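You operate a simulated robot arm through the tools that you are given. There is no shell and no other tool. Be economical: measure what you need, move in short steps, check, and stop when the job is done.

Carry out the task below with a simulated robot arm. There is one attempt and no reset: what you move stays moved.

Task
Fit a new cartridge of the chart's grade and pump two shots.
Fine: the empty one goes in the grey box; clamp the new one; the blue knob stays on rollers. Where these are worked on the way, their far stop is far enough and under half their travel is too little: cartridge clamp.
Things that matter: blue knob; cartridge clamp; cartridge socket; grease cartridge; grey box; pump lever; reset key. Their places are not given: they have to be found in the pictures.

Only the result counts: the job must be done as asked and must still hold three seconds after the hand-in. Knocking over, shifting, dropping, spilling or breaking anything else fails it.

Robot
A 7-joint arm with a two-finger parallel gripper, fixed in place. Base frame: the origin is at the foot of the arm, x ahead of it, y to its left, z up. Units: m, degrees, N and s.
With the tool pointing down near the work surface it reaches from about 0.28 to 0.68 m from the base axis. Its first joint turns from -66.0 to 66.0 degrees. Payload 1.57 kg.
The tool frame sits at the grasp point between the pads (the TCP): z along the fingers, y along the line on which they close. The tips reach 0.03 m beyond it. Largest opening 0.11 m; finger width 0.024, thickness 0.012; the body of the gripper, 0.048 by 0.112 m, starts 0.078 m behind the TCP.
Orientation is that of the tool frame in the base frame, as a unit quaternion [x, y, z, w]. With the fingers straight down and closing along the base's y, the tool's x points along the base's -x, its y along +y and its z along -z.

Tools
- The arm moves only by the tool move_arm. Its argument "deltas" is a list of rows, each a list of 3 entries, a list of its own where there are three numbers: the finger opening in m, from 0 to 0.11, then the shift along the tool's x, y, z in m, then the turn, a rotation vector about the tool's x, y, z in degrees. In form: [[hand, [x, y, z], [ax, ay, az]], ...]. A call has 1 to 8 rows; each row shifts and turns the commanded pose from where the row before left it, along the tool's axes as they then stand. Each row takes 0.2 s and may step no farther than 0.05 m and 8.6 degrees from the row before; otherwise, or with a gripper value out of range, the whole call is refused. Where a pose cannot be reached the arm comes as near as it can. A force on the tool above 40 N (or 10 N above the force at the start of the call, whichever is more), or a blocked arm, ends the call early, and 0.2 s more pass. The fingers move at their own pace (about 0.108 m/s each) and stop on an object; they squeeze with about 21 N. The grip force told is the motor's: it shows also when the fingers shut on nothing. Time passes only in rows, and 0.2 s behind the last, so rows that do not move let the fingers close. It gives the time, the measured TCP pose, the force on the tool (base axes), the opening and the grip force at its end, in the units of the frame above (readings bear some noise), with the torque about the TCP (base axes, N m) and any sound that the robot's microphone picked up.
- Cameras (640 x 400 px; columns grow to the right, rows downward): "scene" is fixed at [0.1663, -0.3919, 1.4022]; the picture's right is [0.78, -0.63, 0.00], its down [-0.37, -0.46, -0.81] and it looks along [0.50, 0.63, -0.59] (base axes); focal length 282 px, centre (320, 200). "wrist" rides on the gripper at [0.07, 0.016, -0.141] in the tool frame; the picture's right is [-0.23, 0.97, 0.00], its down [-0.86, -0.20, -0.48] and it looks along [-0.47, -0.11, 0.88] (tool axes); focal length 222 px, centre (320, 200).
- capture(camera): a new picture of that camera. No time passes.
- locate(camera, pixels): for up to 12 pixels [column, row] of the newest picture of that camera ("zoom" is the newest enlarged one), the place [x, y, z] in the base frame of the surface seen there, good to about 0.002 m. No time passes.
- zoom(camera, box): a new picture of the part [left, top, right, bottom] of that camera's present view, enlarged. No time passes.
- hand_in(): hands the job in; it is judged then, once.

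Work in short steps. Measure before you move; look again where a grasp or a placing could have gone wrong, and mend it. You have 80 turns and 54 pictures in all, those below and enlarged ones among them. Open the gripper and draw the arm clear of the work before you hand the job in, unless the task says otherwise; then end with one line.

The tools are called after ">>>" as a command line: name --argument value ..., lists and objects as JSON in quotes. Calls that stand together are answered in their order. move_arm: Moves the arm, as the interface text tells. Its arguments: {"type":"object","properties":{"deltas":{"type":"array","items":{"type":"array"}}},"required":["deltas"]} The other tools are called the same way: capture (camera) takes a picture; locate (camera, pixels) gives the place of the surface under pixels of a picture; zoom (camera, box) takes an enlarged picture of a part of a camera's view; hand_in () hands the job in.

At the start:

```text
time_s: 0.0
eef_pos: [0.2896, -0.161, 1.2461]
tcp_rot: [0.0, 1.0, 0.001, 0.0]
force: [0.8, -0.3, 0.2]
torque: [0.0, 0.0, 0.02]
gripper_width: 0.1101
gripper_force: 0.1
```

scene: 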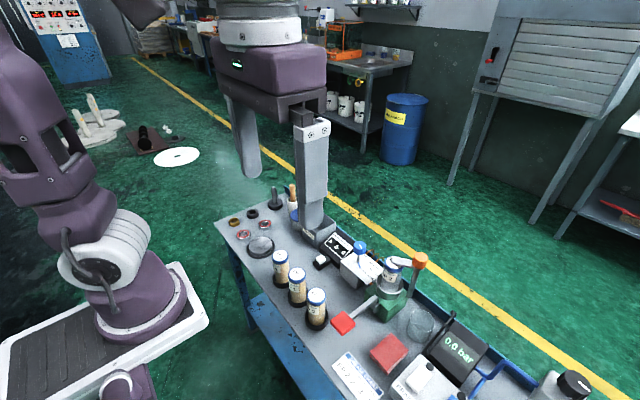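
wrist: 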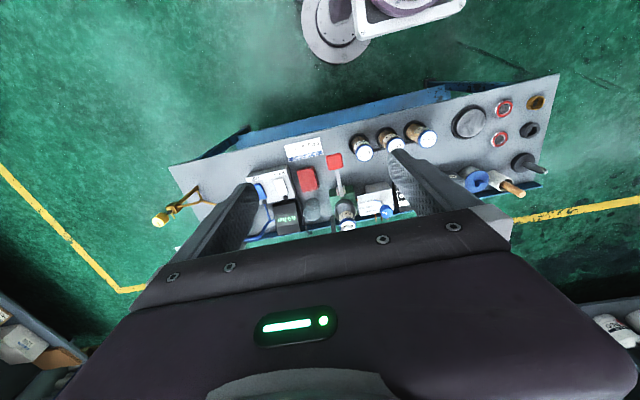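

The scene shows a bench with three cartridges, a pump, knob and chart. I zoom in on the bench areas to identify the parts.

>>> zoom --camera "scene" --box '[210, 170, 370, 270]'

>>> zoom --camera "scene" --box '[300, 220, 460, 320]'

>>> zoom --camera "scene" --box '[320, 300, 480, 400]'

```text
4.00 times, centred on (290, 220) of scene
```

zoom: 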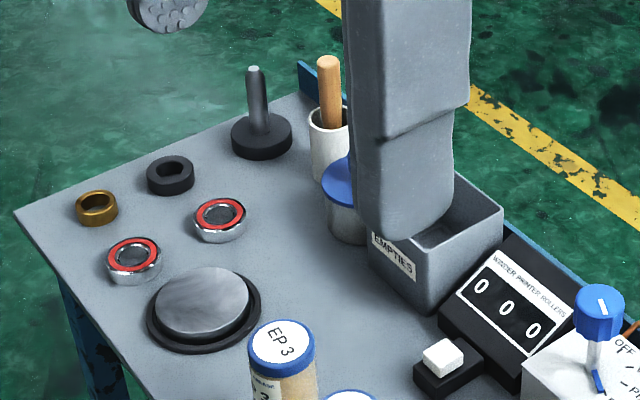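

```text
4.00 times, centred on (380, 270) of scene
```

zoom: 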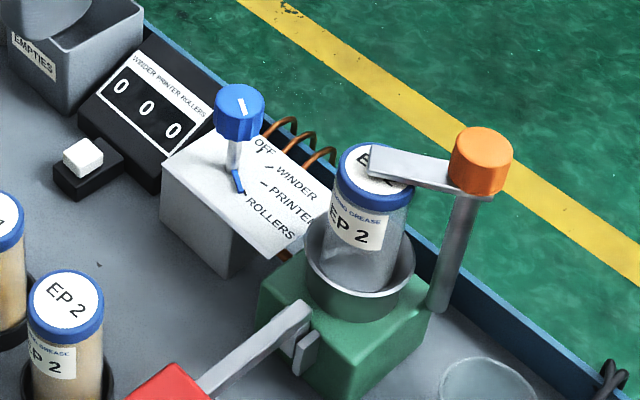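

```text
4.00 times, centred on (400, 350) of scene
```

zoom: 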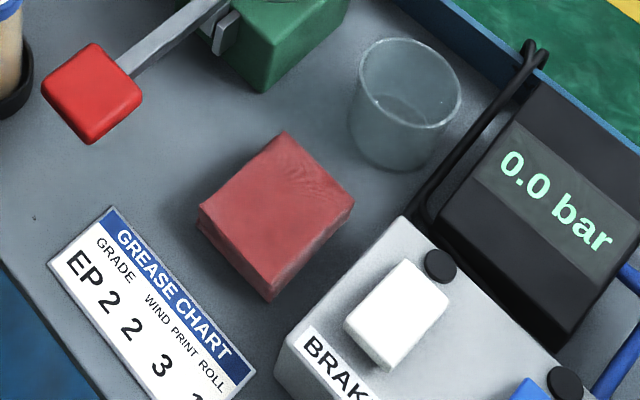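

I locate key points: table, cartridges, pump parts, box, chart, lever. I also zoom the chart and the cartridges.

>>> zoom --camera "scene" --box '[260, 240, 340, 340]'

>>> locate --camera "scene" --pixels '[[280, 256], [297, 275], [316, 295], [391, 262], [420, 258], [400, 261], [360, 246], [342, 322], [270, 290], [388, 350], [418, 318], [376, 297]]'

>>> zoom --camera "scene" --box '[320, 345, 400, 400]'

```text
4.00 times, centred on (300, 290) of scene
```

zoom: 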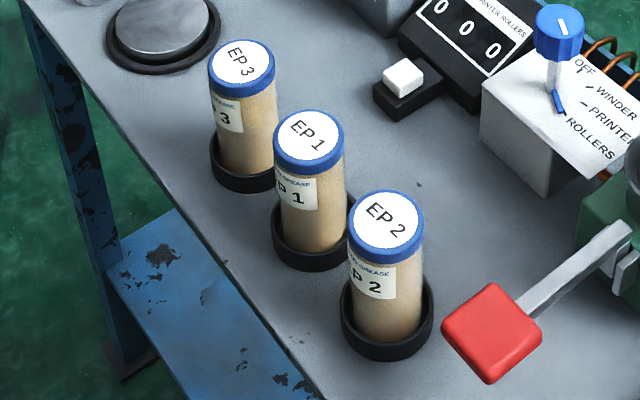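

```text
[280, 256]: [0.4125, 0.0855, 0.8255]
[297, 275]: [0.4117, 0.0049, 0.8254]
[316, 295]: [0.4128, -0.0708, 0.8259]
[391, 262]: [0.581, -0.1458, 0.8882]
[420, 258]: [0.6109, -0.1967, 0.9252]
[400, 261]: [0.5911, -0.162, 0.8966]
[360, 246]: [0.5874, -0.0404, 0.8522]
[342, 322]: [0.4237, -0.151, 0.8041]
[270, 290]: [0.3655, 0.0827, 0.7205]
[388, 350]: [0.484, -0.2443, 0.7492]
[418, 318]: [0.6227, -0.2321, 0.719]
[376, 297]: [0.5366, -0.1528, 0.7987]
```

```text
7.27 times, centred on (360, 372) of scene
```

zoom: 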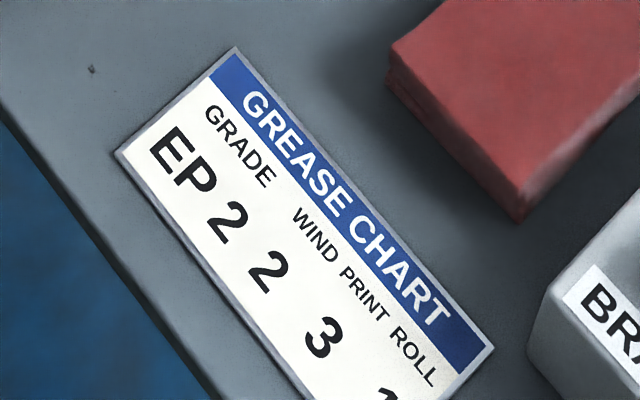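

Chart grade is EP 2; the full EP 2 is at (0.413,-0.071), top z 0.826. I move the arm towards the pump for a closer view with the wrist camera.

>>> move_arm --deltas '[[0.11, [-0.04, 0, 0.03], [0, 0, 0]], [0.11, [-0.04, 0, 0.03], [0, 0, 0]], [0.11, [-0.04, 0, 0.03], [0, 0, 0]], [0.11, [-0.0, 0, 0.03], [0, 0, 0]]]'

>>> capture --camera "wrist"

>>> capture --camera "scene"

```text
time_s: 1.0
eef_pos: [0.4097, -0.1613, 1.1251]
tcp_rot: [-0.001, 1.0, -0.001, -0.001]
force: [0.4, 0.3, -0.3]
torque: [-0.03, 0.04, 0.02]
gripper_width: 0.1101
gripper_force: 0.0
```

```text
46 pictures are left
```

wrist: 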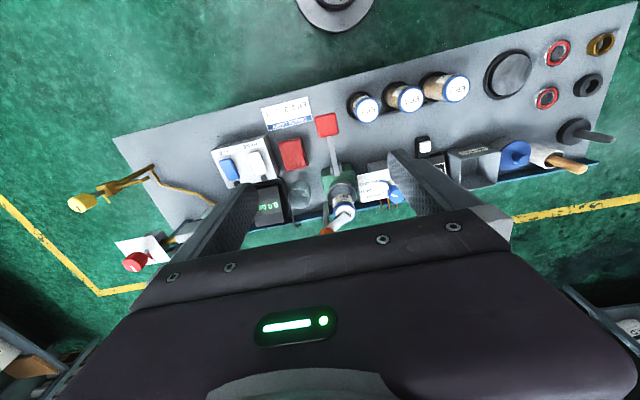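

```text
45 pictures are left
```

scene: 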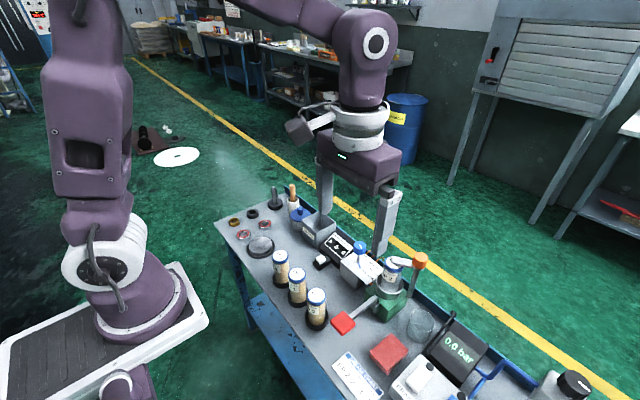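

I zoom on the pump and the box for exact measurements.

>>> zoom --camera "scene" --box '[360, 240, 440, 290]'

>>> zoom --camera "wrist" --box '[280, 110, 440, 240]'

>>> locate --camera "scene" --pixels '[[391, 261], [402, 263], [396, 259], [421, 262], [420, 256], [408, 263], [335, 325], [352, 322], [360, 310], [372, 300], [384, 259], [388, 283]]'

```text
8.00 times, centred on (400, 265) of scene
```

zoom: 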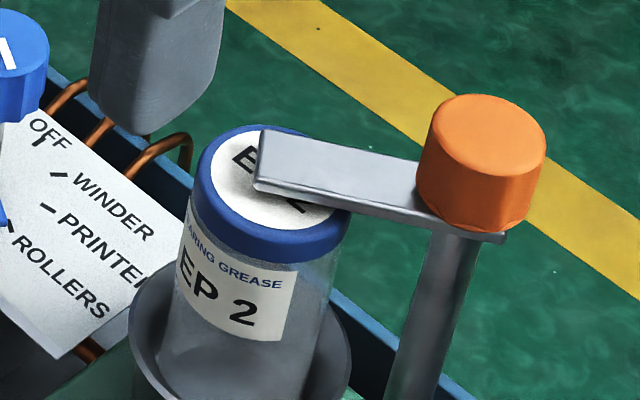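

```text
3.08 times, centred on (360, 175) of wrist
```

zoom: 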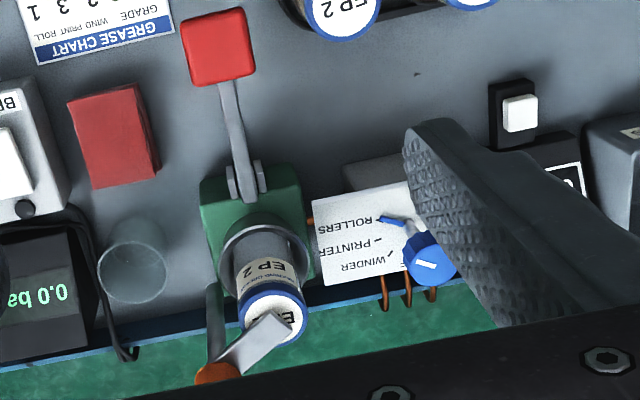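

```text
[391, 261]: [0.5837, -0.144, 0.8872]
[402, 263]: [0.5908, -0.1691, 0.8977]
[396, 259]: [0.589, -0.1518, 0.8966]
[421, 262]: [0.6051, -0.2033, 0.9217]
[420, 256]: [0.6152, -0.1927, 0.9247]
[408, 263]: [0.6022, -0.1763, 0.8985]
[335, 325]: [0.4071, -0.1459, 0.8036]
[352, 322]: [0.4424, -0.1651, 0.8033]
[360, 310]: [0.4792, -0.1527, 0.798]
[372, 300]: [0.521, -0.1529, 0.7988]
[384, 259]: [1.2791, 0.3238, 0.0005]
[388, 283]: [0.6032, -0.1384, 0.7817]
```

The clamp is a bar on a post under an orange knob at about (0.615,-0.195), top z 0.925. I move above the knob with reduced opening, then check; box points get measured too.

>>> move_arm --deltas '[[0.07, [-0.045, -0.008, 0.015], [0, 0, 0]], [0.07, [-0.045, -0.008, 0.015], [0, 0, 0]], [0.07, [-0.045, -0.008, 0.015], [0, 0, 0]], [0.07, [-0.04, -0.008, 0.03], [0, 0, 0]], [0.07, [-0.03, -0.002, 0.04], [0, 0, 0]], [0.07, [0, 0, 0.02], [0, 0, 0]]]'

>>> capture --camera "wrist"

>>> zoom --camera "scene" --box '[280, 200, 440, 300]'

```text
refused: row 4 steps farther than a row can; nothing moved
```

```text
42 pictures are left
```

wrist: 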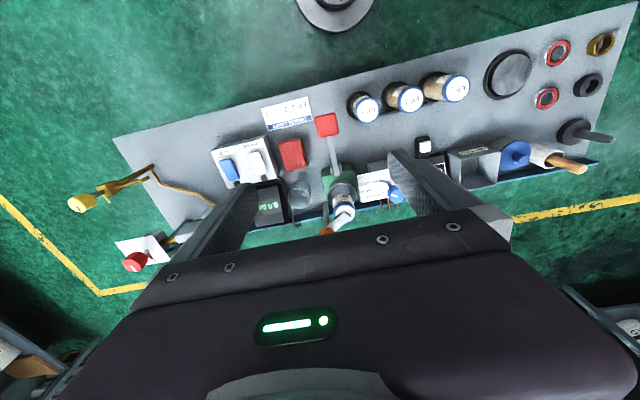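

```text
4.00 times, centred on (360, 250) of scene
```

zoom: 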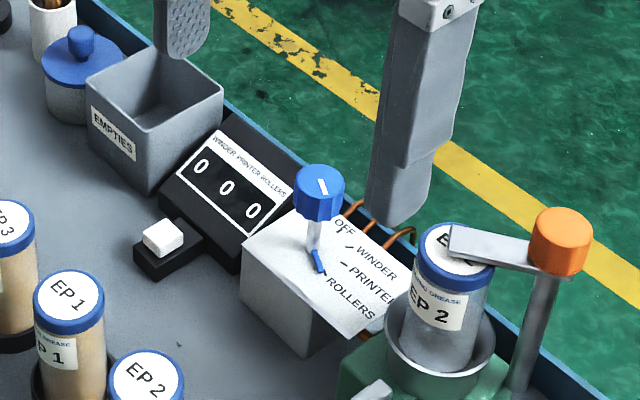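

One row was slightly too long; I repeat it with smaller steps, and measure the box from the zoomed picture.

>>> locate --camera "zoom" --pixels '[[88, 80], [152, 152], [221, 90], [148, 195], [145, 110], [563, 230], [535, 262], [590, 225], [455, 238], [442, 236], [420, 345], [440, 372]]'

>>> move_arm --deltas '[[0.07, [-0.04, -0.007, 0.015], [0, 0, 0]], [0.07, [-0.04, -0.007, 0.015], [0, 0, 0]], [0.07, [-0.04, -0.007, 0.015], [0, 0, 0]], [0.07, [-0.04, -0.007, 0.02], [0, 0, 0]], [0.07, [-0.03, -0.006, 0.03], [0, 0, 0]], [0.07, [-0.015, 0, 0.03], [0, 0, 0]]]'

>>> capture --camera "wrist"

```text
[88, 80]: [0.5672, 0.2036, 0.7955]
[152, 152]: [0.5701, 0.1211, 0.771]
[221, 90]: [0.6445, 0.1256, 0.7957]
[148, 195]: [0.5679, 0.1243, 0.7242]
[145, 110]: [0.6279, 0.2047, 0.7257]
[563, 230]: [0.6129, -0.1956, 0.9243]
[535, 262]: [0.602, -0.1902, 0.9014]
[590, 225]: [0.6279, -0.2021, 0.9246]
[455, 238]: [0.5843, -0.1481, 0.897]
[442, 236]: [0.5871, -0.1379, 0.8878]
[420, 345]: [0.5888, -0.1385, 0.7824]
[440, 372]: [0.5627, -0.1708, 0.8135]
```

```text
time_s: 2.4
eef_pos: [0.6136, -0.1924, 0.9998]
tcp_rot: [0.0, 1.0, 0.0, 0.0]
force: [0.2, 0.0, 0.1]
torque: [0.02, -0.01, 0.01]
gripper_width: 0.0701
gripper_force: 0.0
```

```text
40 pictures are left
```

wrist: 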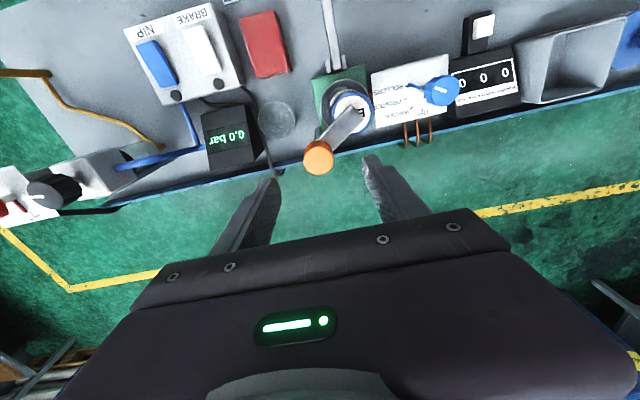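

The knob is visible at (319,157). I refine knob and bar positions in an enlarged wrist view.

>>> zoom --camera "wrist" --box '[280, 75, 400, 175]'

>>> locate --camera "wrist" --pixels '[[319, 148], [306, 148], [332, 148], [319, 142], [319, 157], [352, 100], [339, 110], [370, 110], [349, 113], [345, 78]]'

```text
4.00 times, centred on (340, 125) of wrist
```

zoom: 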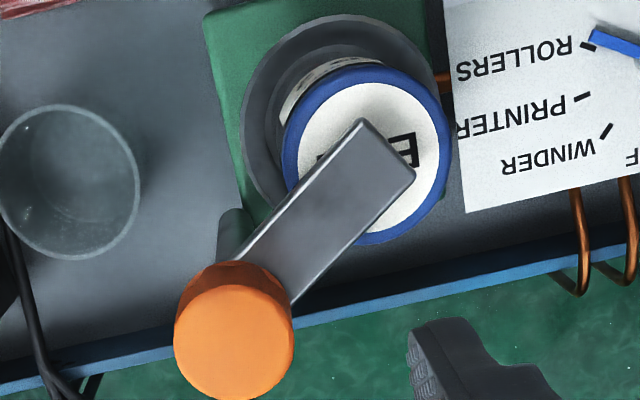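

```text
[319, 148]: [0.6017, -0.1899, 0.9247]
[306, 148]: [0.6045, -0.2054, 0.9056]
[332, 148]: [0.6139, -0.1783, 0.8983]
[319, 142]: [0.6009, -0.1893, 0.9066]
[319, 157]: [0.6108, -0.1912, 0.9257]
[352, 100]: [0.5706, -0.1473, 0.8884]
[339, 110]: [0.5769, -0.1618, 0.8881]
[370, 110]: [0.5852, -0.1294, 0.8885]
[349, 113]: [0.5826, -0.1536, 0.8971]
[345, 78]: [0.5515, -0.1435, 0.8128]
```

Knob centre is about (0.616,-0.193). I descend so the tips are at z≈0.905 around it and close.

>>> move_arm --deltas '[[0.06, [-0.0025, -0.001, 0.035], [0, 0, 0]], [0.06, [0, 0, 0.03], [0, 0, 0]], [0.06, [0, 0, 0], [0, 0, 0]], [0.0, [0, 0, 0], [0, 0, 0]], [0.0, [0, 0, 0], [0, 0, 0]]]'

>>> zoom --camera "scene" --box '[370, 220, 470, 290]'

```text
time_s: 3.6
eef_pos: [0.6174, -0.193, 0.9335]
tcp_rot: [0.0, 1.0, 0.0, 0.0]
force: [-0.1, -1.0, -3.5]
torque: [-0.06, -0.25, 0.0]
gripper_width: 0.0311
gripper_force: 40.0
```

```text
5.71 times, centred on (420, 255) of scene
```

zoom: 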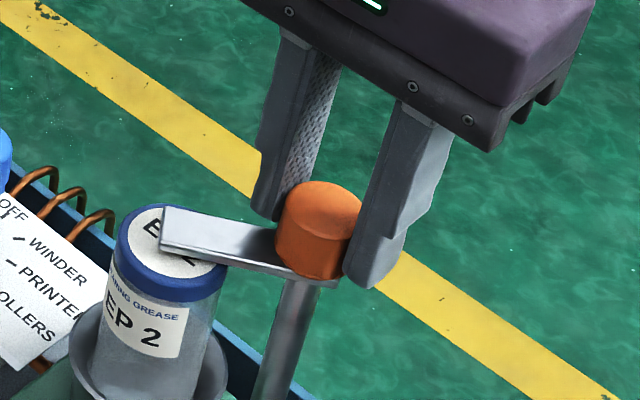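

The knob is gripped (0.031 m). I try a small twist one way and watch the torque.

>>> move_arm --deltas '[[0.0, [0, 0, 0], [0, 0, 4]], [0.0, [0, 0, 0], [0, 0, 4]], [0.0, [0, 0, 0], [0, 0, 4]]]'

>>> zoom --camera "scene" --box '[370, 220, 470, 290]'

```text
time_s: 4.4
eef_pos: [0.618, -0.194, 0.9342]
tcp_rot: [0.105, 0.995, 0.0, 0.0]
force: [-0.9, 0.1, -5.6]
torque: [-0.02, -0.1, 0.52]
gripper_width: 0.0315
gripper_force: 40.0
```

```text
5.71 times, centred on (420, 255) of scene
```

zoom: 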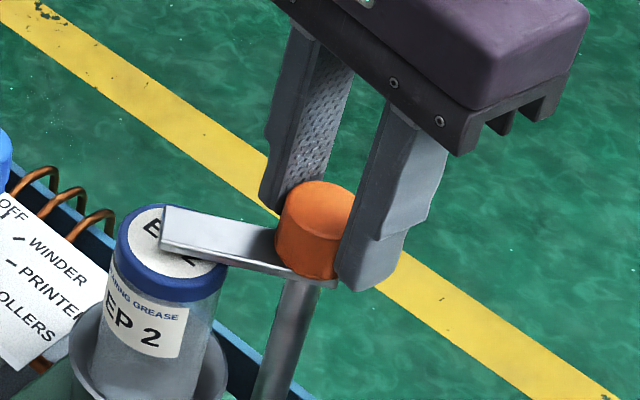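

Torque 0.52 N m and the bar stayed: that way is blocked. I twist the other way.

>>> move_arm --deltas '[[0.0, [0, 0, 0], [0, 0, -6]], [0.0, [0, 0, 0], [0, 0, -6]], [0.0, [0, 0, 0], [0, 0, -6]], [0.0, [0, 0, 0], [0, 0, -6]]]'

>>> zoom --camera "scene" --box '[370, 220, 470, 290]'

```text
time_s: 5.4
eef_pos: [0.6176, -0.1937, 0.9341]
tcp_rot: [-0.107, 0.994, 0.001, 0.0]
force: [-1.9, 12.2, -5.5]
torque: [0.48, 0.27, -0.01]
gripper_width: 0.0311
gripper_force: 39.8
```

```text
5.71 times, centred on (420, 255) of scene
```

zoom: 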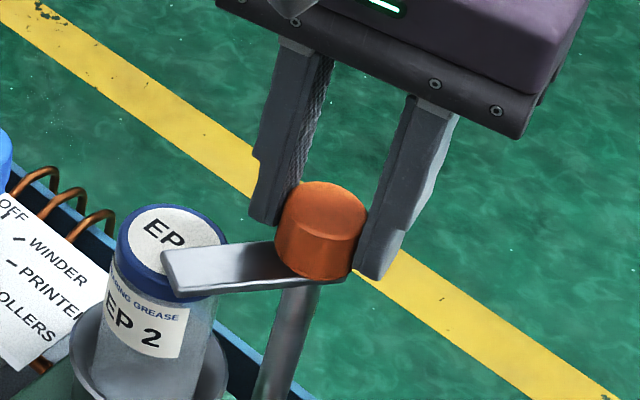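

The bar swings in this direction. I continue turning.

>>> move_arm --deltas '[[0.0, [0, 0, 0], [0, 0, -8]], [0.0, [0, 0, 0], [0, 0, -8]], [0.0, [0, 0, 0], [0, 0, -8]], [0.0, [0, 0, 0], [0, 0, -8]], [0.0, [0, 0, 0], [0, 0, -8]], [0.0, [0, 0, 0], [0, 0, -8]]]'

>>> zoom --camera "scene" --box '[370, 220, 470, 290]'

```text
time_s: 6.9
eef_pos: [0.6169, -0.1927, 0.9337]
tcp_rot: [-0.499, 0.867, 0.005, 0.0]
force: [-2.3, 4.4, 5.5]
torque: [-0.09, 0.51, -0.02]
gripper_width: 0.0312
gripper_force: 39.8
stopped in row 6: the force on the tool passed its limit at 40 N (the readings are from after the stop); the commanded pose is now the measured one
```

```text
5.71 times, centred on (420, 255) of scene
```

zoom: 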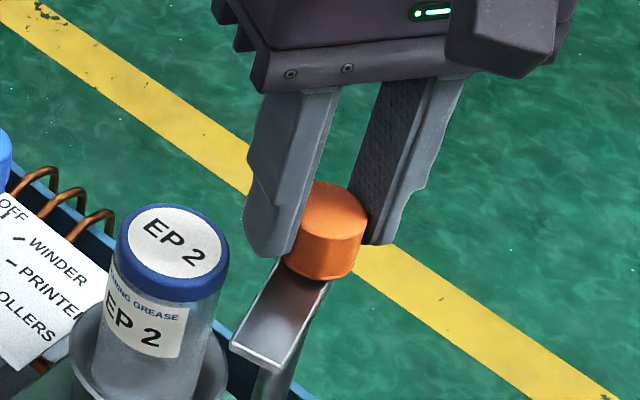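

The bar is now off the cartridge. I re-centre the grip (open and close) and try a bit more turn to find whether it is at its stop.

>>> move_arm --deltas '[[0.05, [0, 0, 0], [0, 0, 0]], [0.05, [0, 0, 0], [0, 0, 0]], [0.0, [0, 0, 0], [0, 0, 0]], [0.0, [0, 0, 0], [0, 0, 0]], [0.0, [0, 0, 0], [0, 0, -5]], [0.0, [0, 0, 0], [0, 0, -5]], [0.0, [0, 0, 0], [0, 0, -5]], [0.0, [0, 0, 0], [0, 0, -5]]]'

>>> zoom --camera "scene" --box '[370, 220, 470, 290]'

```text
time_s: 8.7
eef_pos: [0.6154, -0.1921, 0.9342]
tcp_rot: [-0.642, 0.767, 0.006, 0.0]
force: [-14.9, 10.3, -0.5]
torque: [-0.5, 0.63, 0.0]
gripper_width: 0.0312
gripper_force: 39.6
```

```text
5.71 times, centred on (420, 255) of scene
```

zoom: 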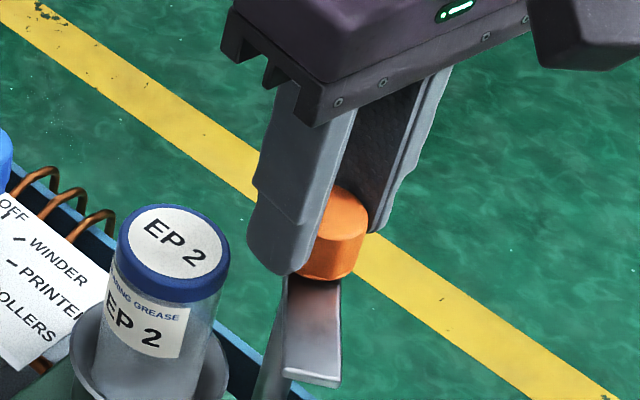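

It still turns. I go on for up to 24° more to find the stop.

>>> move_arm --deltas '[[0.05, [0, 0, 0], [0, 0, 0]], [0.05, [0, 0, 0], [0, 0, 0]], [0.0, [0, 0, 0], [0, 0, 0]], [0.0, [0, 0, 0], [0, 0, 0]], [0.0, [0, 0, 0], [0, 0, -6]], [0.0, [0, 0, 0], [0, 0, -6]], [0.0, [0, 0, 0], [0, 0, -6]], [0.0, [0, 0, 0], [0, 0, -6]]]'

>>> zoom --camera "scene" --box '[370, 220, 470, 290]'

```text
time_s: 10.5
eef_pos: [0.6153, -0.1929, 0.9347]
tcp_rot: [0.787, -0.617, -0.005, 0.0]
force: [-21.0, 1.1, 13.5]
torque: [-0.58, 0.54, -0.29]
gripper_width: 0.0313
gripper_force: 39.8
```

```text
5.71 times, centred on (420, 255) of scene
```

zoom: 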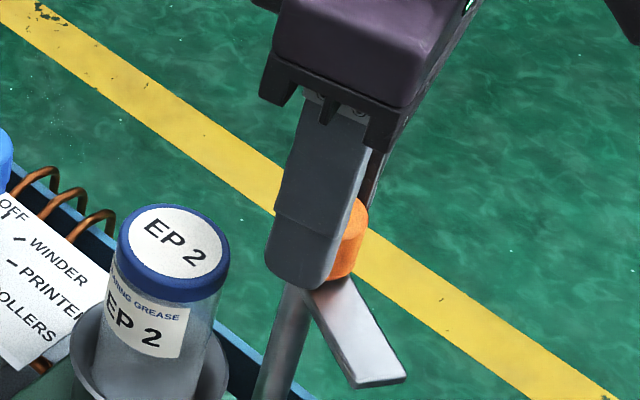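

Torque of −0.29 indicates the stop; the clamp is fully open. I release, rise and turn to yaw 90° (closing along base x).

>>> move_arm --deltas '[[0.06, [0, 0, 0], [0, 0, 0]], [0.06, [0, 0, 0], [0, 0, 0]], [0.07, [0, 0, -0.045], [0, 0, 0]], [0.07, [0, 0, -0.03], [0, 0, 7]], [0.07, [0, 0, 0], [0, 0, 6.8]], [0.07, [-0.022, 0.015, 0], [0, 0, 0]], [0.07, [-0.022, 0.015, 0], [0, 0, 0]]]'

>>> capture --camera "wrist"

```text
time_s: 12.1
eef_pos: [0.5869, -0.1486, 1.0086]
tcp_rot: [-0.706, 0.708, 0.004, 0.003]
force: [-0.1, 0.1, 0.5]
torque: [-0.03, 0.0, 0.0]
gripper_width: 0.0699
gripper_force: 0.0
```

```text
32 pictures are left
```

wrist: 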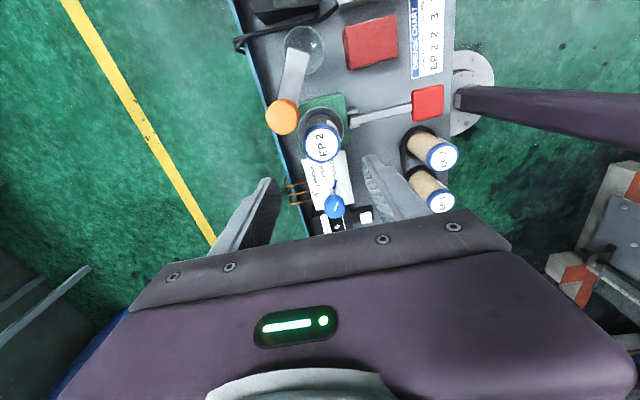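

The clamp bar is far off. I measure the empty's cap rim in the wrist view.

>>> zoom --camera "wrist" --box '[280, 90, 380, 170]'

>>> locate --camera "wrist" --pixels '[[322, 141], [306, 141], [338, 141], [322, 127], [322, 156], [335, 206]]'

```text
5.00 times, centred on (330, 130) of wrist
```

zoom: 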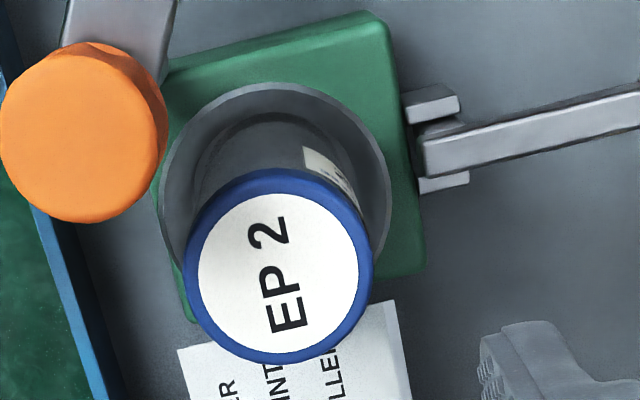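

```text
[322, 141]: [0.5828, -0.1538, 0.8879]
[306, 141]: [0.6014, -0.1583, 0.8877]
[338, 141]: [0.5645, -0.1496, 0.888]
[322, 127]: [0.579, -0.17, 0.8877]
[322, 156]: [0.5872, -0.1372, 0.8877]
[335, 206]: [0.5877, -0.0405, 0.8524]
```

Cap centre about (0.584,-0.1505), top 0.888. I descend with TCP to z≈0.88 and grip the cap.

>>> move_arm --deltas '[[0.07, [0.0015, 0.003, 0.04], [0, 0, 0]], [0.07, [0, 0, 0.04], [0, 0, 0]], [0.07, [0, 0, 0.03], [0, 0, 0]], [0.07, [0, 0, 0.018], [0, 0, 0]], [0.0, [0, 0, 0], [0, 0, 0]], [0.0, [0, 0, 0], [0, 0, 0]]]'

>>> zoom --camera "scene" --box '[350, 220, 450, 290]'

```text
time_s: 13.5
eef_pos: [0.5836, -0.1481, 0.8822]
tcp_rot: [0.708, -0.707, -0.004, -0.003]
force: [0.7, 1.3, 4.2]
torque: [0.05, -0.19, 0.03]
gripper_width: 0.0453
gripper_force: 20.6
```

```text
5.71 times, centred on (400, 255) of scene
```

zoom: 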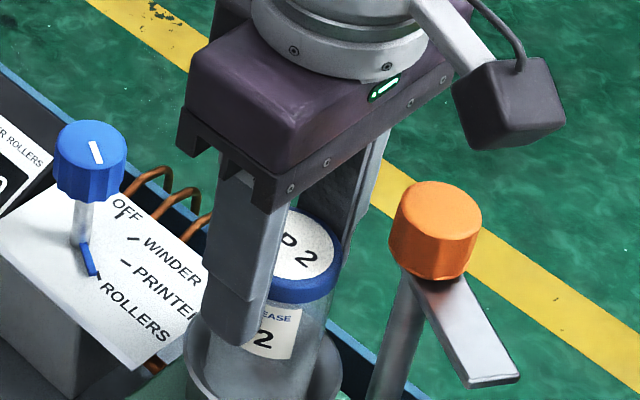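

Gripped at 0.0453 m. I lift straight up slowly.

>>> move_arm --deltas '[[0.0, [0, 0, -0.015], [0, 0, 0]], [0.0, [0, 0, -0.02], [0, 0, 0]], [0.0, [0, 0, -0.02], [0, 0, 0]], [0.0, [0, 0, -0.025], [0, 0, 0]], [0.0, [0, 0, -0.025], [0, 0, 0]], [0.0, [0, 0, -0.025], [0, 0, 0]]]'

>>> capture --camera "scene"

```text
time_s: 14.9
eef_pos: [0.585, -0.1522, 1.0108]
tcp_rot: [0.707, -0.707, -0.004, -0.001]
force: [-0.5, -0.3, -1.5]
torque: [0.02, -0.01, -0.02]
gripper_width: 0.0452
gripper_force: 20.7
```

```text
29 pictures are left
```

scene: 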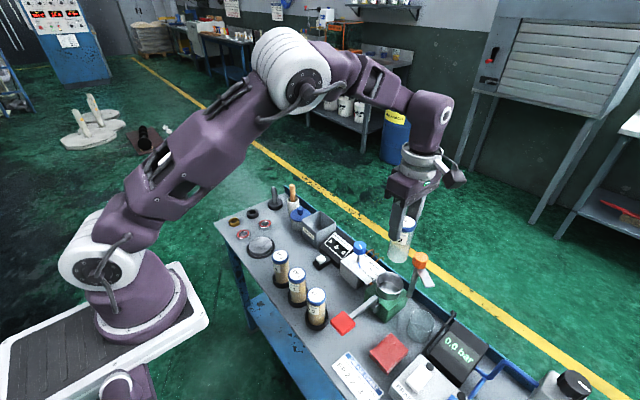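

The empty is out. I measure the socket and carry the empty at this height toward the grey box centre (0.606,0.163).

>>> zoom --camera "scene" --box '[350, 210, 450, 330]'

>>> locate --camera "scene" --pixels '[[390, 285], [376, 285], [404, 285], [390, 277], [390, 295], [390, 289], [397, 263], [399, 258]]'

>>> move_arm --deltas '[[0.0, [-0.045, -0.003, 0], [0, 0, 0]], [0.0, [-0.045, -0.003, 0], [0, 0, 0]], [0.0, [-0.045, -0.003, 0], [0, 0, 0]], [0.0, [-0.045, -0.003, 0], [0, 0, 0]], [0.0, [-0.045, -0.003, 0], [0, 0, 0]], [0.0, [-0.045, -0.003, 0], [0, 0, 0]], [0.0, [-0.045, -0.003, 0], [0, 0, 0]]]'

>>> capture --camera "scene"

```text
3.33 times, centred on (400, 270) of scene
```

zoom: 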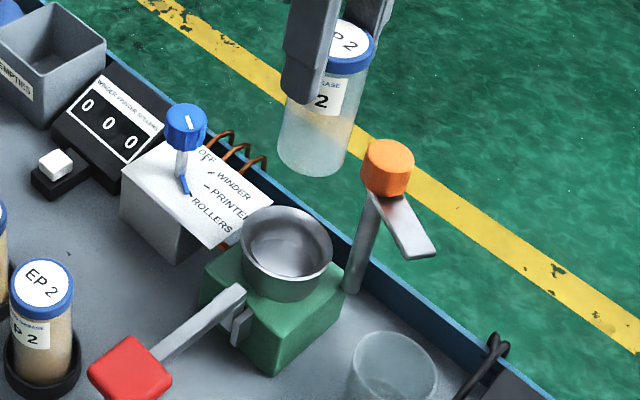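

```text
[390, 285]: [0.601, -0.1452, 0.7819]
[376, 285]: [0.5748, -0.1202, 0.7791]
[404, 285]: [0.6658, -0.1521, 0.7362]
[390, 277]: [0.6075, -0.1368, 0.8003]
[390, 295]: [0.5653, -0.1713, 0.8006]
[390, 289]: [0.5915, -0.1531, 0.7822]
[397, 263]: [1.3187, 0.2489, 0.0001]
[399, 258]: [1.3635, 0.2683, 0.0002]
```

```text
time_s: 16.5
eef_pos: [0.607, 0.1643, 1.0133]
tcp_rot: [-0.707, 0.707, 0.005, 0.0]
force: [-0.4, 0.3, -1.3]
torque: [0.0, -0.02, 0.04]
gripper_width: 0.0453
gripper_force: 21.1
```

```text
27 pictures are left
```

scene: 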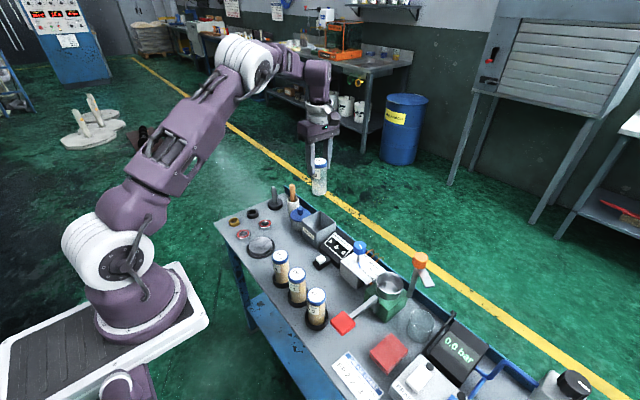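

Now above the box. I lower the empty to TCP z≈0.829 (bottom just above the floor 0.726) and release.

>>> move_arm --deltas '[[0.0, [0.001, 0, 0.045], [0, 0, 0]], [0.0, [0, 0, 0.045], [0, 0, 0]], [0.0, [0, 0, 0.04], [0, 0, 0]], [0.0, [0, 0, 0.03], [0, 0, 0]], [0.0, [0, 0, 0.015], [0, 0, 0]], [0.0, [0, 0, 0.008], [0, 0, 0]], [0.0, [0, 0, 0], [0, 0, 0]]]'

>>> zoom --camera "scene" --box '[270, 180, 370, 270]'

```text
time_s: 18.1
eef_pos: [0.6032, 0.1662, 0.8314]
tcp_rot: [-0.707, 0.707, 0.005, 0.001]
force: [0.4, 0.7, -1.0]
torque: [-0.02, 0.01, -0.05]
gripper_width: 0.0456
gripper_force: 21.6
```

```text
4.44 times, centred on (320, 225) of scene
```

zoom: 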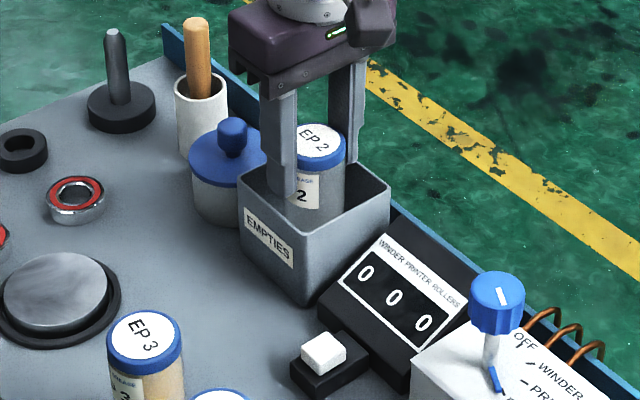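

Just above the floor; I lower 3 mm more, open modestly (tips stay above the rim), and rise.

>>> move_arm --deltas '[[0.0, [0, 0, 0.003], [0, 0, 0]], [0.0, [0, 0, 0], [0, 0, 0]], [0.054, [0, 0, 0], [0, 0, 0]], [0.054, [0, 0, 0], [0, 0, 0]], [0.054, [0, 0, -0.02], [0, 0, 0]], [0.06, [0, 0, -0.04], [0, 0, 0]], [0.07, [0, 0, -0.045], [0, 0, 0]], [0.07, [0, 0, -0.045], [0, 0, 0]]]'

>>> capture --camera "scene"

```text
time_s: 19.9
eef_pos: [0.6055, 0.1636, 0.9773]
tcp_rot: [0.707, -0.707, -0.005, -0.001]
force: [-0.5, -0.2, 0.1]
torque: [-0.03, 0.0, -0.03]
gripper_width: 0.0703
gripper_force: 0.1
```

```text
25 pictures are left
```

scene: 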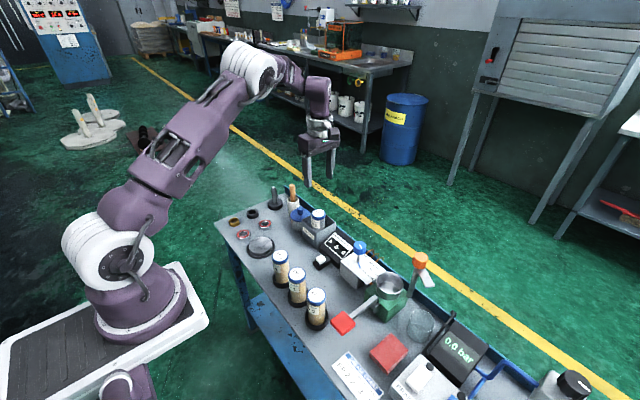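

The empty stands in the box. I move above the full EP 2 at (0.413,-0.071).

>>> move_arm --deltas '[[0.07, [0.0335, 0.0275, 0], [0, 0, 0]], [0.07, [0.0335, 0.0275, 0], [0, 0, 0]], [0.07, [0.0335, 0.0275, 0], [0, 0, 0]], [0.07, [0.0335, 0.0275, 0], [0, 0, 0]], [0.07, [0.0335, 0.0275, 0], [0, 0, 0]], [0.07, [0.0335, 0.0275, 0], [0, 0, 0]], [0.07, [0.0335, 0.0275, 0], [0, 0, 0]]]'

>>> zoom --camera "wrist" --box '[260, 80, 400, 200]'

>>> locate --camera "zoom" --pixels '[[320, 200], [320, 250], [320, 300], [280, 250], [360, 250]]'

```text
time_s: 21.5
eef_pos: [0.4158, -0.0711, 0.9761]
tcp_rot: [0.707, -0.707, -0.005, -0.001]
force: [0.5, 0.6, 0.3]
torque: [0.02, 0.03, -0.02]
gripper_width: 0.07
gripper_force: 0.0
```

```text
3.33 times, centred on (330, 140) of wrist
```

zoom: 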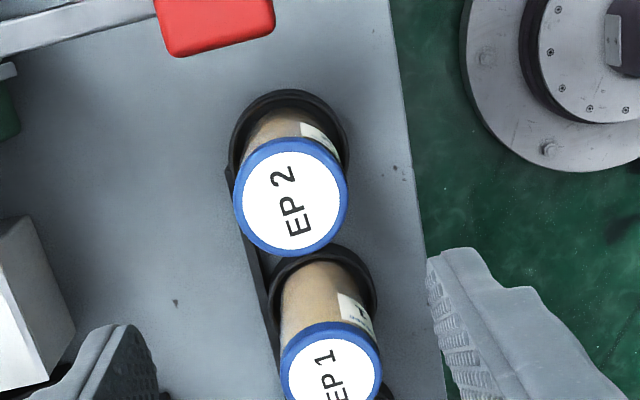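

```text
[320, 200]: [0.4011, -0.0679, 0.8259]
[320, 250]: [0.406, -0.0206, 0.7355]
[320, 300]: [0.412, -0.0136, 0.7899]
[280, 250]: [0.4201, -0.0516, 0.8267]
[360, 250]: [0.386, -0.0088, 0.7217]
```

Cap centre ≈ (0.4125,-0.0707), top 0.826. I descend to z≈0.820 and grip.

>>> move_arm --deltas '[[0.07, [0, 0.0033, 0.045], [0, 0, 0]], [0.07, [0, 0, 0.045], [0, 0, 0]], [0.07, [0, 0, 0.04], [0, 0, 0]], [0.07, [0, 0, 0.026], [0, 0, 0]], [0.0, [0, 0, 0], [0, 0, 0]], [0.0, [0, 0, 0], [0, 0, 0]], [0.0, [0, 0, 0], [0, 0, 0]]]'

>>> move_arm --deltas '[[0.0, [0, 0, -0.015], [0, 0, 0]], [0.0, [0, 0, -0.02], [0, 0, 0]], [0.0, [0, 0, -0.03], [0, 0, 0]], [0.0, [0, 0, -0.04], [0, 0, 0]], [0.0, [0, 0, -0.04], [0, 0, 0]], [0.0, [0, 0, -0.04], [0, 0, 0]]]'

>>> capture --camera "scene"

```text
time_s: 23.1
eef_pos: [0.4085, -0.0687, 0.8207]
tcp_rot: [0.708, -0.706, -0.005, -0.002]
force: [0.8, -0.9, 0.0]
torque: [-0.02, 0.01, -0.02]
gripper_width: 0.0454
gripper_force: 21.2
```

```text
time_s: 24.5
eef_pos: [0.4094, -0.0722, 1.0077]
tcp_rot: [0.708, -0.707, -0.005, -0.002]
force: [-0.1, 0.5, -1.6]
torque: [0.0, 0.01, -0.02]
gripper_width: 0.0454
gripper_force: 20.8
```

```text
23 pictures are left
```

scene: 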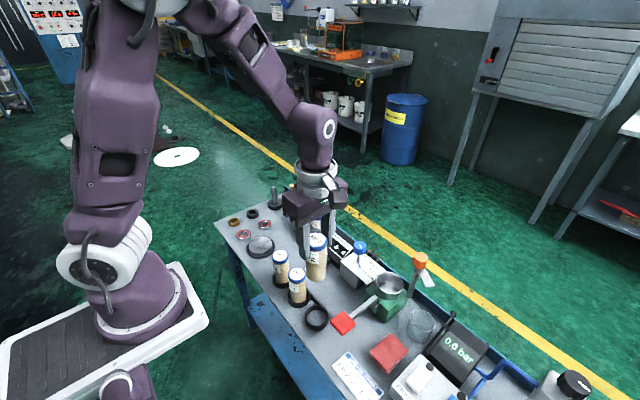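

The full EP 2 is held. I straighten the slight tilt and carry it above the socket (0.584,-0.149).

>>> move_arm --deltas '[[0.0, [0.0152, -0.0349, 0], [0.25, 0.57, 0]], [0.0, [0.0152, -0.0349, 0], [0, 0, 0]], [0.0, [0.0152, -0.0349, 0], [0, 0, 0]], [0.0, [0.0152, -0.0349, 0], [0, 0, 0]], [0.0, [0.0152, -0.0349, 0], [0, 0, 0]], [0.0, [0, 0, 0], [0, 0, 0]]]'

>>> zoom --camera "scene" --box '[350, 210, 450, 310]'

>>> zoom --camera "wrist" --box '[270, 80, 390, 200]'

```text
time_s: 25.9
eef_pos: [0.5822, -0.1452, 1.0049]
tcp_rot: [-0.707, 0.707, 0.001, -0.001]
force: [0.5, 0.4, -0.6]
torque: [0.01, 0.0, 0.01]
gripper_width: 0.0451
gripper_force: 20.9
```

```text
4.00 times, centred on (400, 260) of scene
```

zoom: 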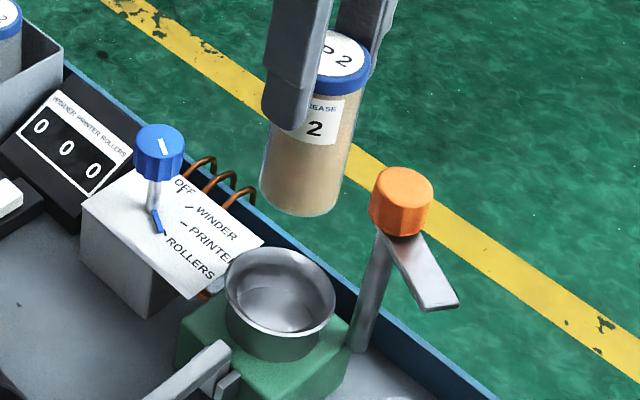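

```text
3.33 times, centred on (330, 140) of wrist
```

zoom: 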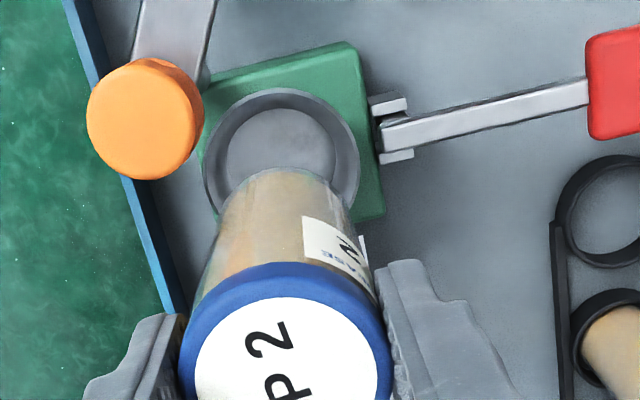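

I locate the socket's rim and floor in this wrist zoom and the cap for the alignment.

>>> locate --camera "zoom" --pixels '[[207, 160], [213, 160], [353, 160], [348, 160], [283, 91], [283, 97], [280, 130], [228, 165], [330, 165], [190, 340], [290, 345], [383, 340]]'

```text
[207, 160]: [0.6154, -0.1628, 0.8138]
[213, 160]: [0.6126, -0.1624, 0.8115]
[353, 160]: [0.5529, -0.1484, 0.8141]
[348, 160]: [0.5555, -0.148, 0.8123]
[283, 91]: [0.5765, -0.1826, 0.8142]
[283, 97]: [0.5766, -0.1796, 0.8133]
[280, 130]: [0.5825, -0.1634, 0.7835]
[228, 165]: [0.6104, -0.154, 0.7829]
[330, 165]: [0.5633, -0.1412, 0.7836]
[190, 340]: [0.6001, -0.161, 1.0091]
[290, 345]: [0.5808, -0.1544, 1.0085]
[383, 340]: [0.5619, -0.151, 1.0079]
```

Socket centre comes out at about (0.585,-0.151). I check the held cap's centre with one more wrist zoom.

>>> zoom --camera "wrist" --box '[270, 130, 370, 230]'

>>> locate --camera "scene" --pixels '[[405, 225], [403, 222]]'

```text
4.00 times, centred on (320, 180) of wrist
```

zoom: 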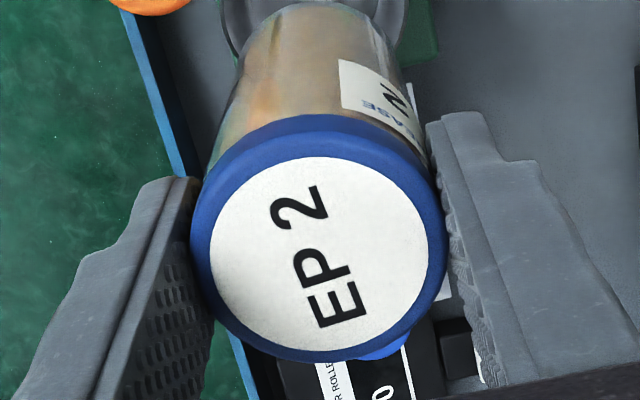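

```text
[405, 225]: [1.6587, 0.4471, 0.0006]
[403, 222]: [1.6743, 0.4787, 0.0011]
```

>>> locate --camera "zoom" --pixels '[[320, 254], [212, 254], [428, 254], [320, 160], [320, 346]]'

```text
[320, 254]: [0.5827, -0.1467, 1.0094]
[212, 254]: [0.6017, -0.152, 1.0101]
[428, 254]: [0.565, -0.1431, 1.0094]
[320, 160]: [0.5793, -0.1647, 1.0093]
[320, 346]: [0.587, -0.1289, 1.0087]
```

Cap centre is (0.583,-0.147), top 1.009. I shift +1.5 mm x, −4 mm y, and lower about 0.12 m, slowing at the end.

>>> move_arm --deltas '[[0.0, [0.004, -0.0015, 0.0], [0, 0, 0]], [0.0, [0, 0, 0.04], [0, 0, 0]], [0.0, [0, 0, 0.03], [0, 0, 0]], [0.0, [0, 0, 0.02], [0, 0, 0]], [0.0, [0, 0, 0.015], [0, 0, 0]], [0.0, [0, 0, 0.008], [0, 0, 0]], [0.0, [0, 0, 0], [0, 0, 0]]]'

>>> zoom --camera "scene" --box '[350, 220, 450, 310]'

```text
time_s: 27.5
eef_pos: [0.5846, -0.1508, 0.8926]
tcp_rot: [-0.707, 0.707, -0.001, 0.0]
force: [2.1, 4.8, 15.3]
torque: [-0.01, -0.04, -0.01]
gripper_width: 0.0449
gripper_force: 20.7
```

```text
4.44 times, centred on (400, 265) of scene
```

zoom: 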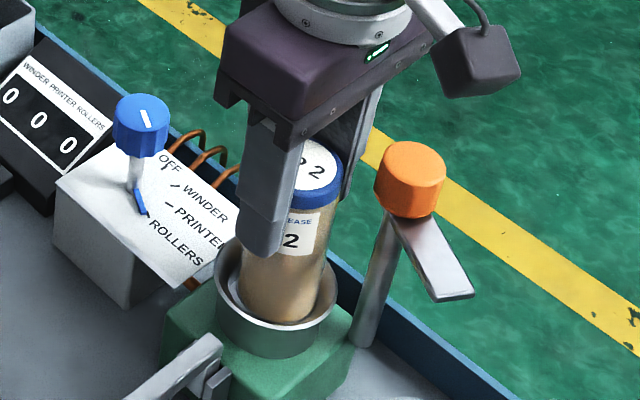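

Contact (15 N up, +5 N in y) about 8 mm above seated height: it rests on the socket's taper, off toward −y. I lift slightly, shift +2 mm y, and lower again.

>>> move_arm --deltas '[[0.0, [0, 0, -0.005], [0, 0, 0]], [0.0, [-0.002, -0.0005, 0], [0, 0, 0]], [0.0, [0, 0, 0.004], [0, 0, 0]], [0.0, [0, 0, 0.003], [0, 0, 0]], [0.0, [0, 0, 0.003], [0, 0, 0]], [0.0, [0, 0, 0], [0, 0, 0]]]'

```text
time_s: 28.9
eef_pos: [0.5858, -0.1492, 0.8878]
tcp_rot: [-0.707, 0.707, 0.0, 0.0]
force: [-0.5, 0.7, -2.1]
torque: [0.01, 0.06, 0.0]
gripper_width: 0.0447
gripper_force: 21.1
```

It slid in freely (−2 N). I continue down to the floor.

>>> move_arm --deltas '[[0.0, [0, 0, 0.002], [0, 0, 0]], [0.0, [0, 0, 0.002], [0, 0, 0]], [0.0, [0, 0, 0.001], [0, 0, 0]], [0.0, [0, 0, 0], [0, 0, 0]]]'

>>> zoom --camera "scene" --box '[350, 220, 450, 310]'

```text
time_s: 29.9
eef_pos: [0.5865, -0.1487, 0.8815]
tcp_rot: [0.707, -0.707, 0.001, 0.001]
force: [-0.8, 0.4, -1.6]
torque: [0.0, 0.01, -0.02]
gripper_width: 0.0449
gripper_force: 20.8
```

```text
4.44 times, centred on (400, 265) of scene
```

zoom: 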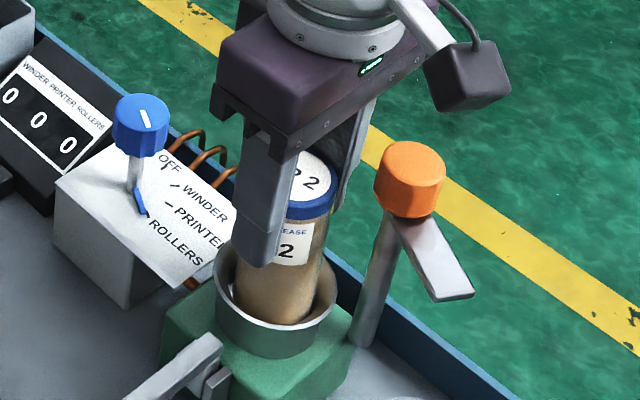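

Almost seated; I lower until contact, then release and rise.

>>> move_arm --deltas '[[0.0, [0, 0, 0.002], [0, 0, 0]], [0.0, [0, 0, 0.002], [0, 0, 0]], [0.0, [0, 0, 0.001], [0, 0, 0]], [0.0, [0, 0, 0], [0, 0, 0]]]'

```text
time_s: 30.9
eef_pos: [0.5867, -0.1477, 0.8778]
tcp_rot: [0.707, -0.707, 0.001, 0.001]
force: [-0.3, -0.3, -2.1]
torque: [0.04, 0.01, 0.01]
gripper_width: 0.0447
gripper_force: 21.4
```

Still no seating force. I check the cap height with the wrist camera.

>>> zoom --camera "wrist" --box '[270, 130, 370, 230]'

>>> locate --camera "zoom" --pixels '[[320, 254], [212, 254], [428, 254], [320, 170], [320, 340]]'

```text
4.00 times, centred on (320, 180) of wrist
```

zoom: 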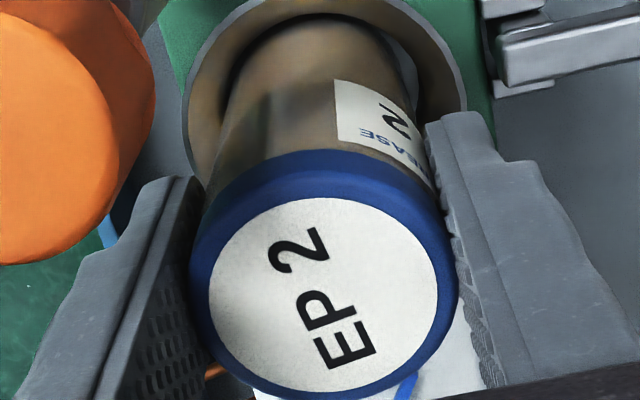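

```text
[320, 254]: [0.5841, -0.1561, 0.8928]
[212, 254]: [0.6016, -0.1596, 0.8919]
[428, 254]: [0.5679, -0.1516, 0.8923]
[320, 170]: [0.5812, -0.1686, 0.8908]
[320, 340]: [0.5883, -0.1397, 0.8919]
```

The cap slid up in the grip; its top is at 0.892, so about 4 mm remain. I lower further.

>>> move_arm --deltas '[[0.0, [0, 0, 0.002], [0, 0, 0]], [0.0, [0, 0, 0.002], [0, 0, 0]], [0.0, [0, 0, 0.001], [0, 0, 0]], [0.0, [0, 0, 0.001], [0, 0, 0]], [0.0, [0, 0, 0], [0, 0, 0]]]'

```text
time_s: 32.1
eef_pos: [0.5868, -0.149, 0.8724]
tcp_rot: [0.707, -0.707, 0.002, 0.0]
force: [-0.8, -4.0, 16.6]
torque: [-0.08, 0.03, -0.01]
gripper_width: 0.0448
gripper_force: 20.9
```

Contact of 16.6 N: seated. I release, rise and verify.

>>> move_arm --deltas '[[0.06, [0, 0, 0], [0, 0, 0]], [0.06, [0, 0, 0], [0, 0, 0]], [0.07, [0, 0, -0.04], [0, 0, 0]], [0.07, [0, 0, -0.045], [0, 0, 0]], [0.07, [0, 0, -0.045], [0, 0, 0]]]'

>>> zoom --camera "wrist" --box '[270, 80, 390, 180]'

>>> zoom --camera "scene" --box '[350, 220, 450, 310]'

>>> locate --camera "zoom" --pixels '[[300, 175], [320, 190], [411, 160], [395, 175]]'

```text
time_s: 33.3
eef_pos: [0.5837, -0.1489, 1.0006]
tcp_rot: [0.707, -0.707, 0.001, 0.0]
force: [0.7, 0.1, -0.1]
torque: [0.01, -0.01, -0.03]
gripper_width: 0.0698
gripper_force: 0.1
```

```text
4.00 times, centred on (330, 130) of wrist
```

zoom: 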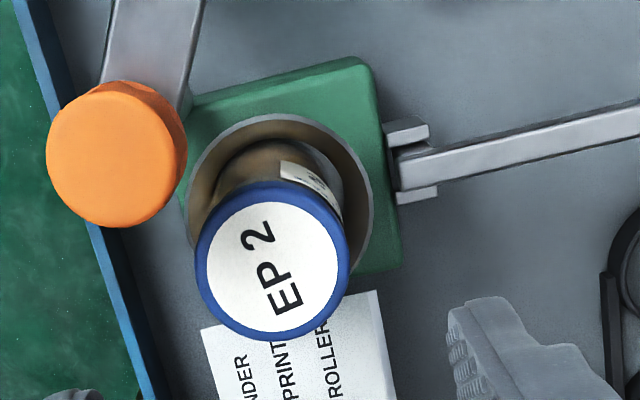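

```text
4.44 times, centred on (400, 265) of scene
```

zoom: 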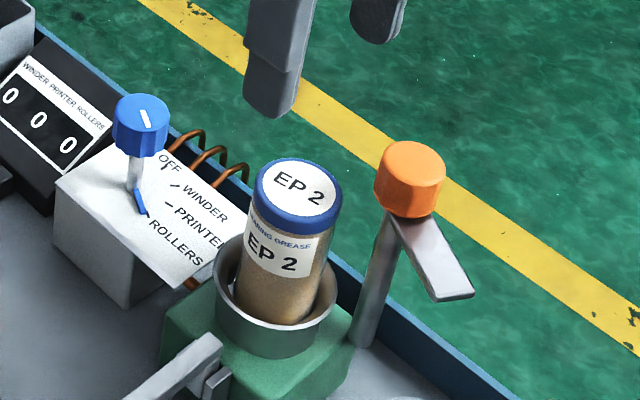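

```text
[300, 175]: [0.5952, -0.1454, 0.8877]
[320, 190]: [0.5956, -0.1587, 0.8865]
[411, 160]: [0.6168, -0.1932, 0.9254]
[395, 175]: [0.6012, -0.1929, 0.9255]
```

Seated at 0.8877. Now I move over the clamp knob (0.616,-0.193), descend and grip it.

>>> move_arm --deltas '[[0.06, [0.022, -0.016, 0], [0, 0, 0]], [0.06, [0.022, -0.016, 0], [0, 0, 0]], [0.06, [0, 0, 0.035], [0, 0, 0]], [0.06, [0, 0, 0.031], [0, 0, 0]], [0.0, [0, 0, 0], [0, 0, 0]], [0.0, [0, 0, 0], [0, 0, 0]], [0.0, [0, 0, 0], [0, 0, 0]]]'

>>> move_arm --deltas '[[0.0, [0, 0, 0], [0, 0, 7]], [0.0, [0, 0, 0], [0, 0, 7]], [0.0, [0, 0, 0], [0, 0, 7]], [0.0, [0, 0, 0], [0, 0, 7]], [0.0, [0, 0, 0], [0, 0, 0]]]'

>>> zoom --camera "scene" --box '[370, 220, 470, 290]'

```text
time_s: 34.9
eef_pos: [0.6153, -0.1932, 0.9365]
tcp_rot: [-0.707, 0.707, 0.001, -0.003]
force: [-14.2, 2.3, 3.8]
torque: [-0.26, 0.53, 0.0]
gripper_width: 0.031
gripper_force: 39.8
```

```text
time_s: 36.1
eef_pos: [0.6152, -0.1941, 0.9358]
tcp_rot: [-0.513, 0.858, 0.001, -0.002]
force: [-27.7, -6.8, 5.2]
torque: [0.3, 0.52, 0.0]
gripper_width: 0.0305
gripper_force: 40.4
```

```text
5.71 times, centred on (420, 255) of scene
```

zoom: 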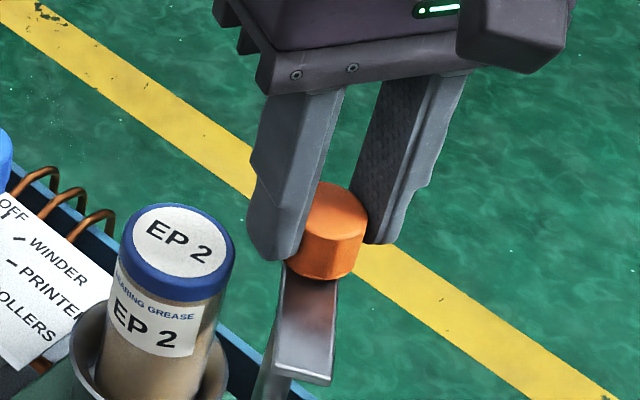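

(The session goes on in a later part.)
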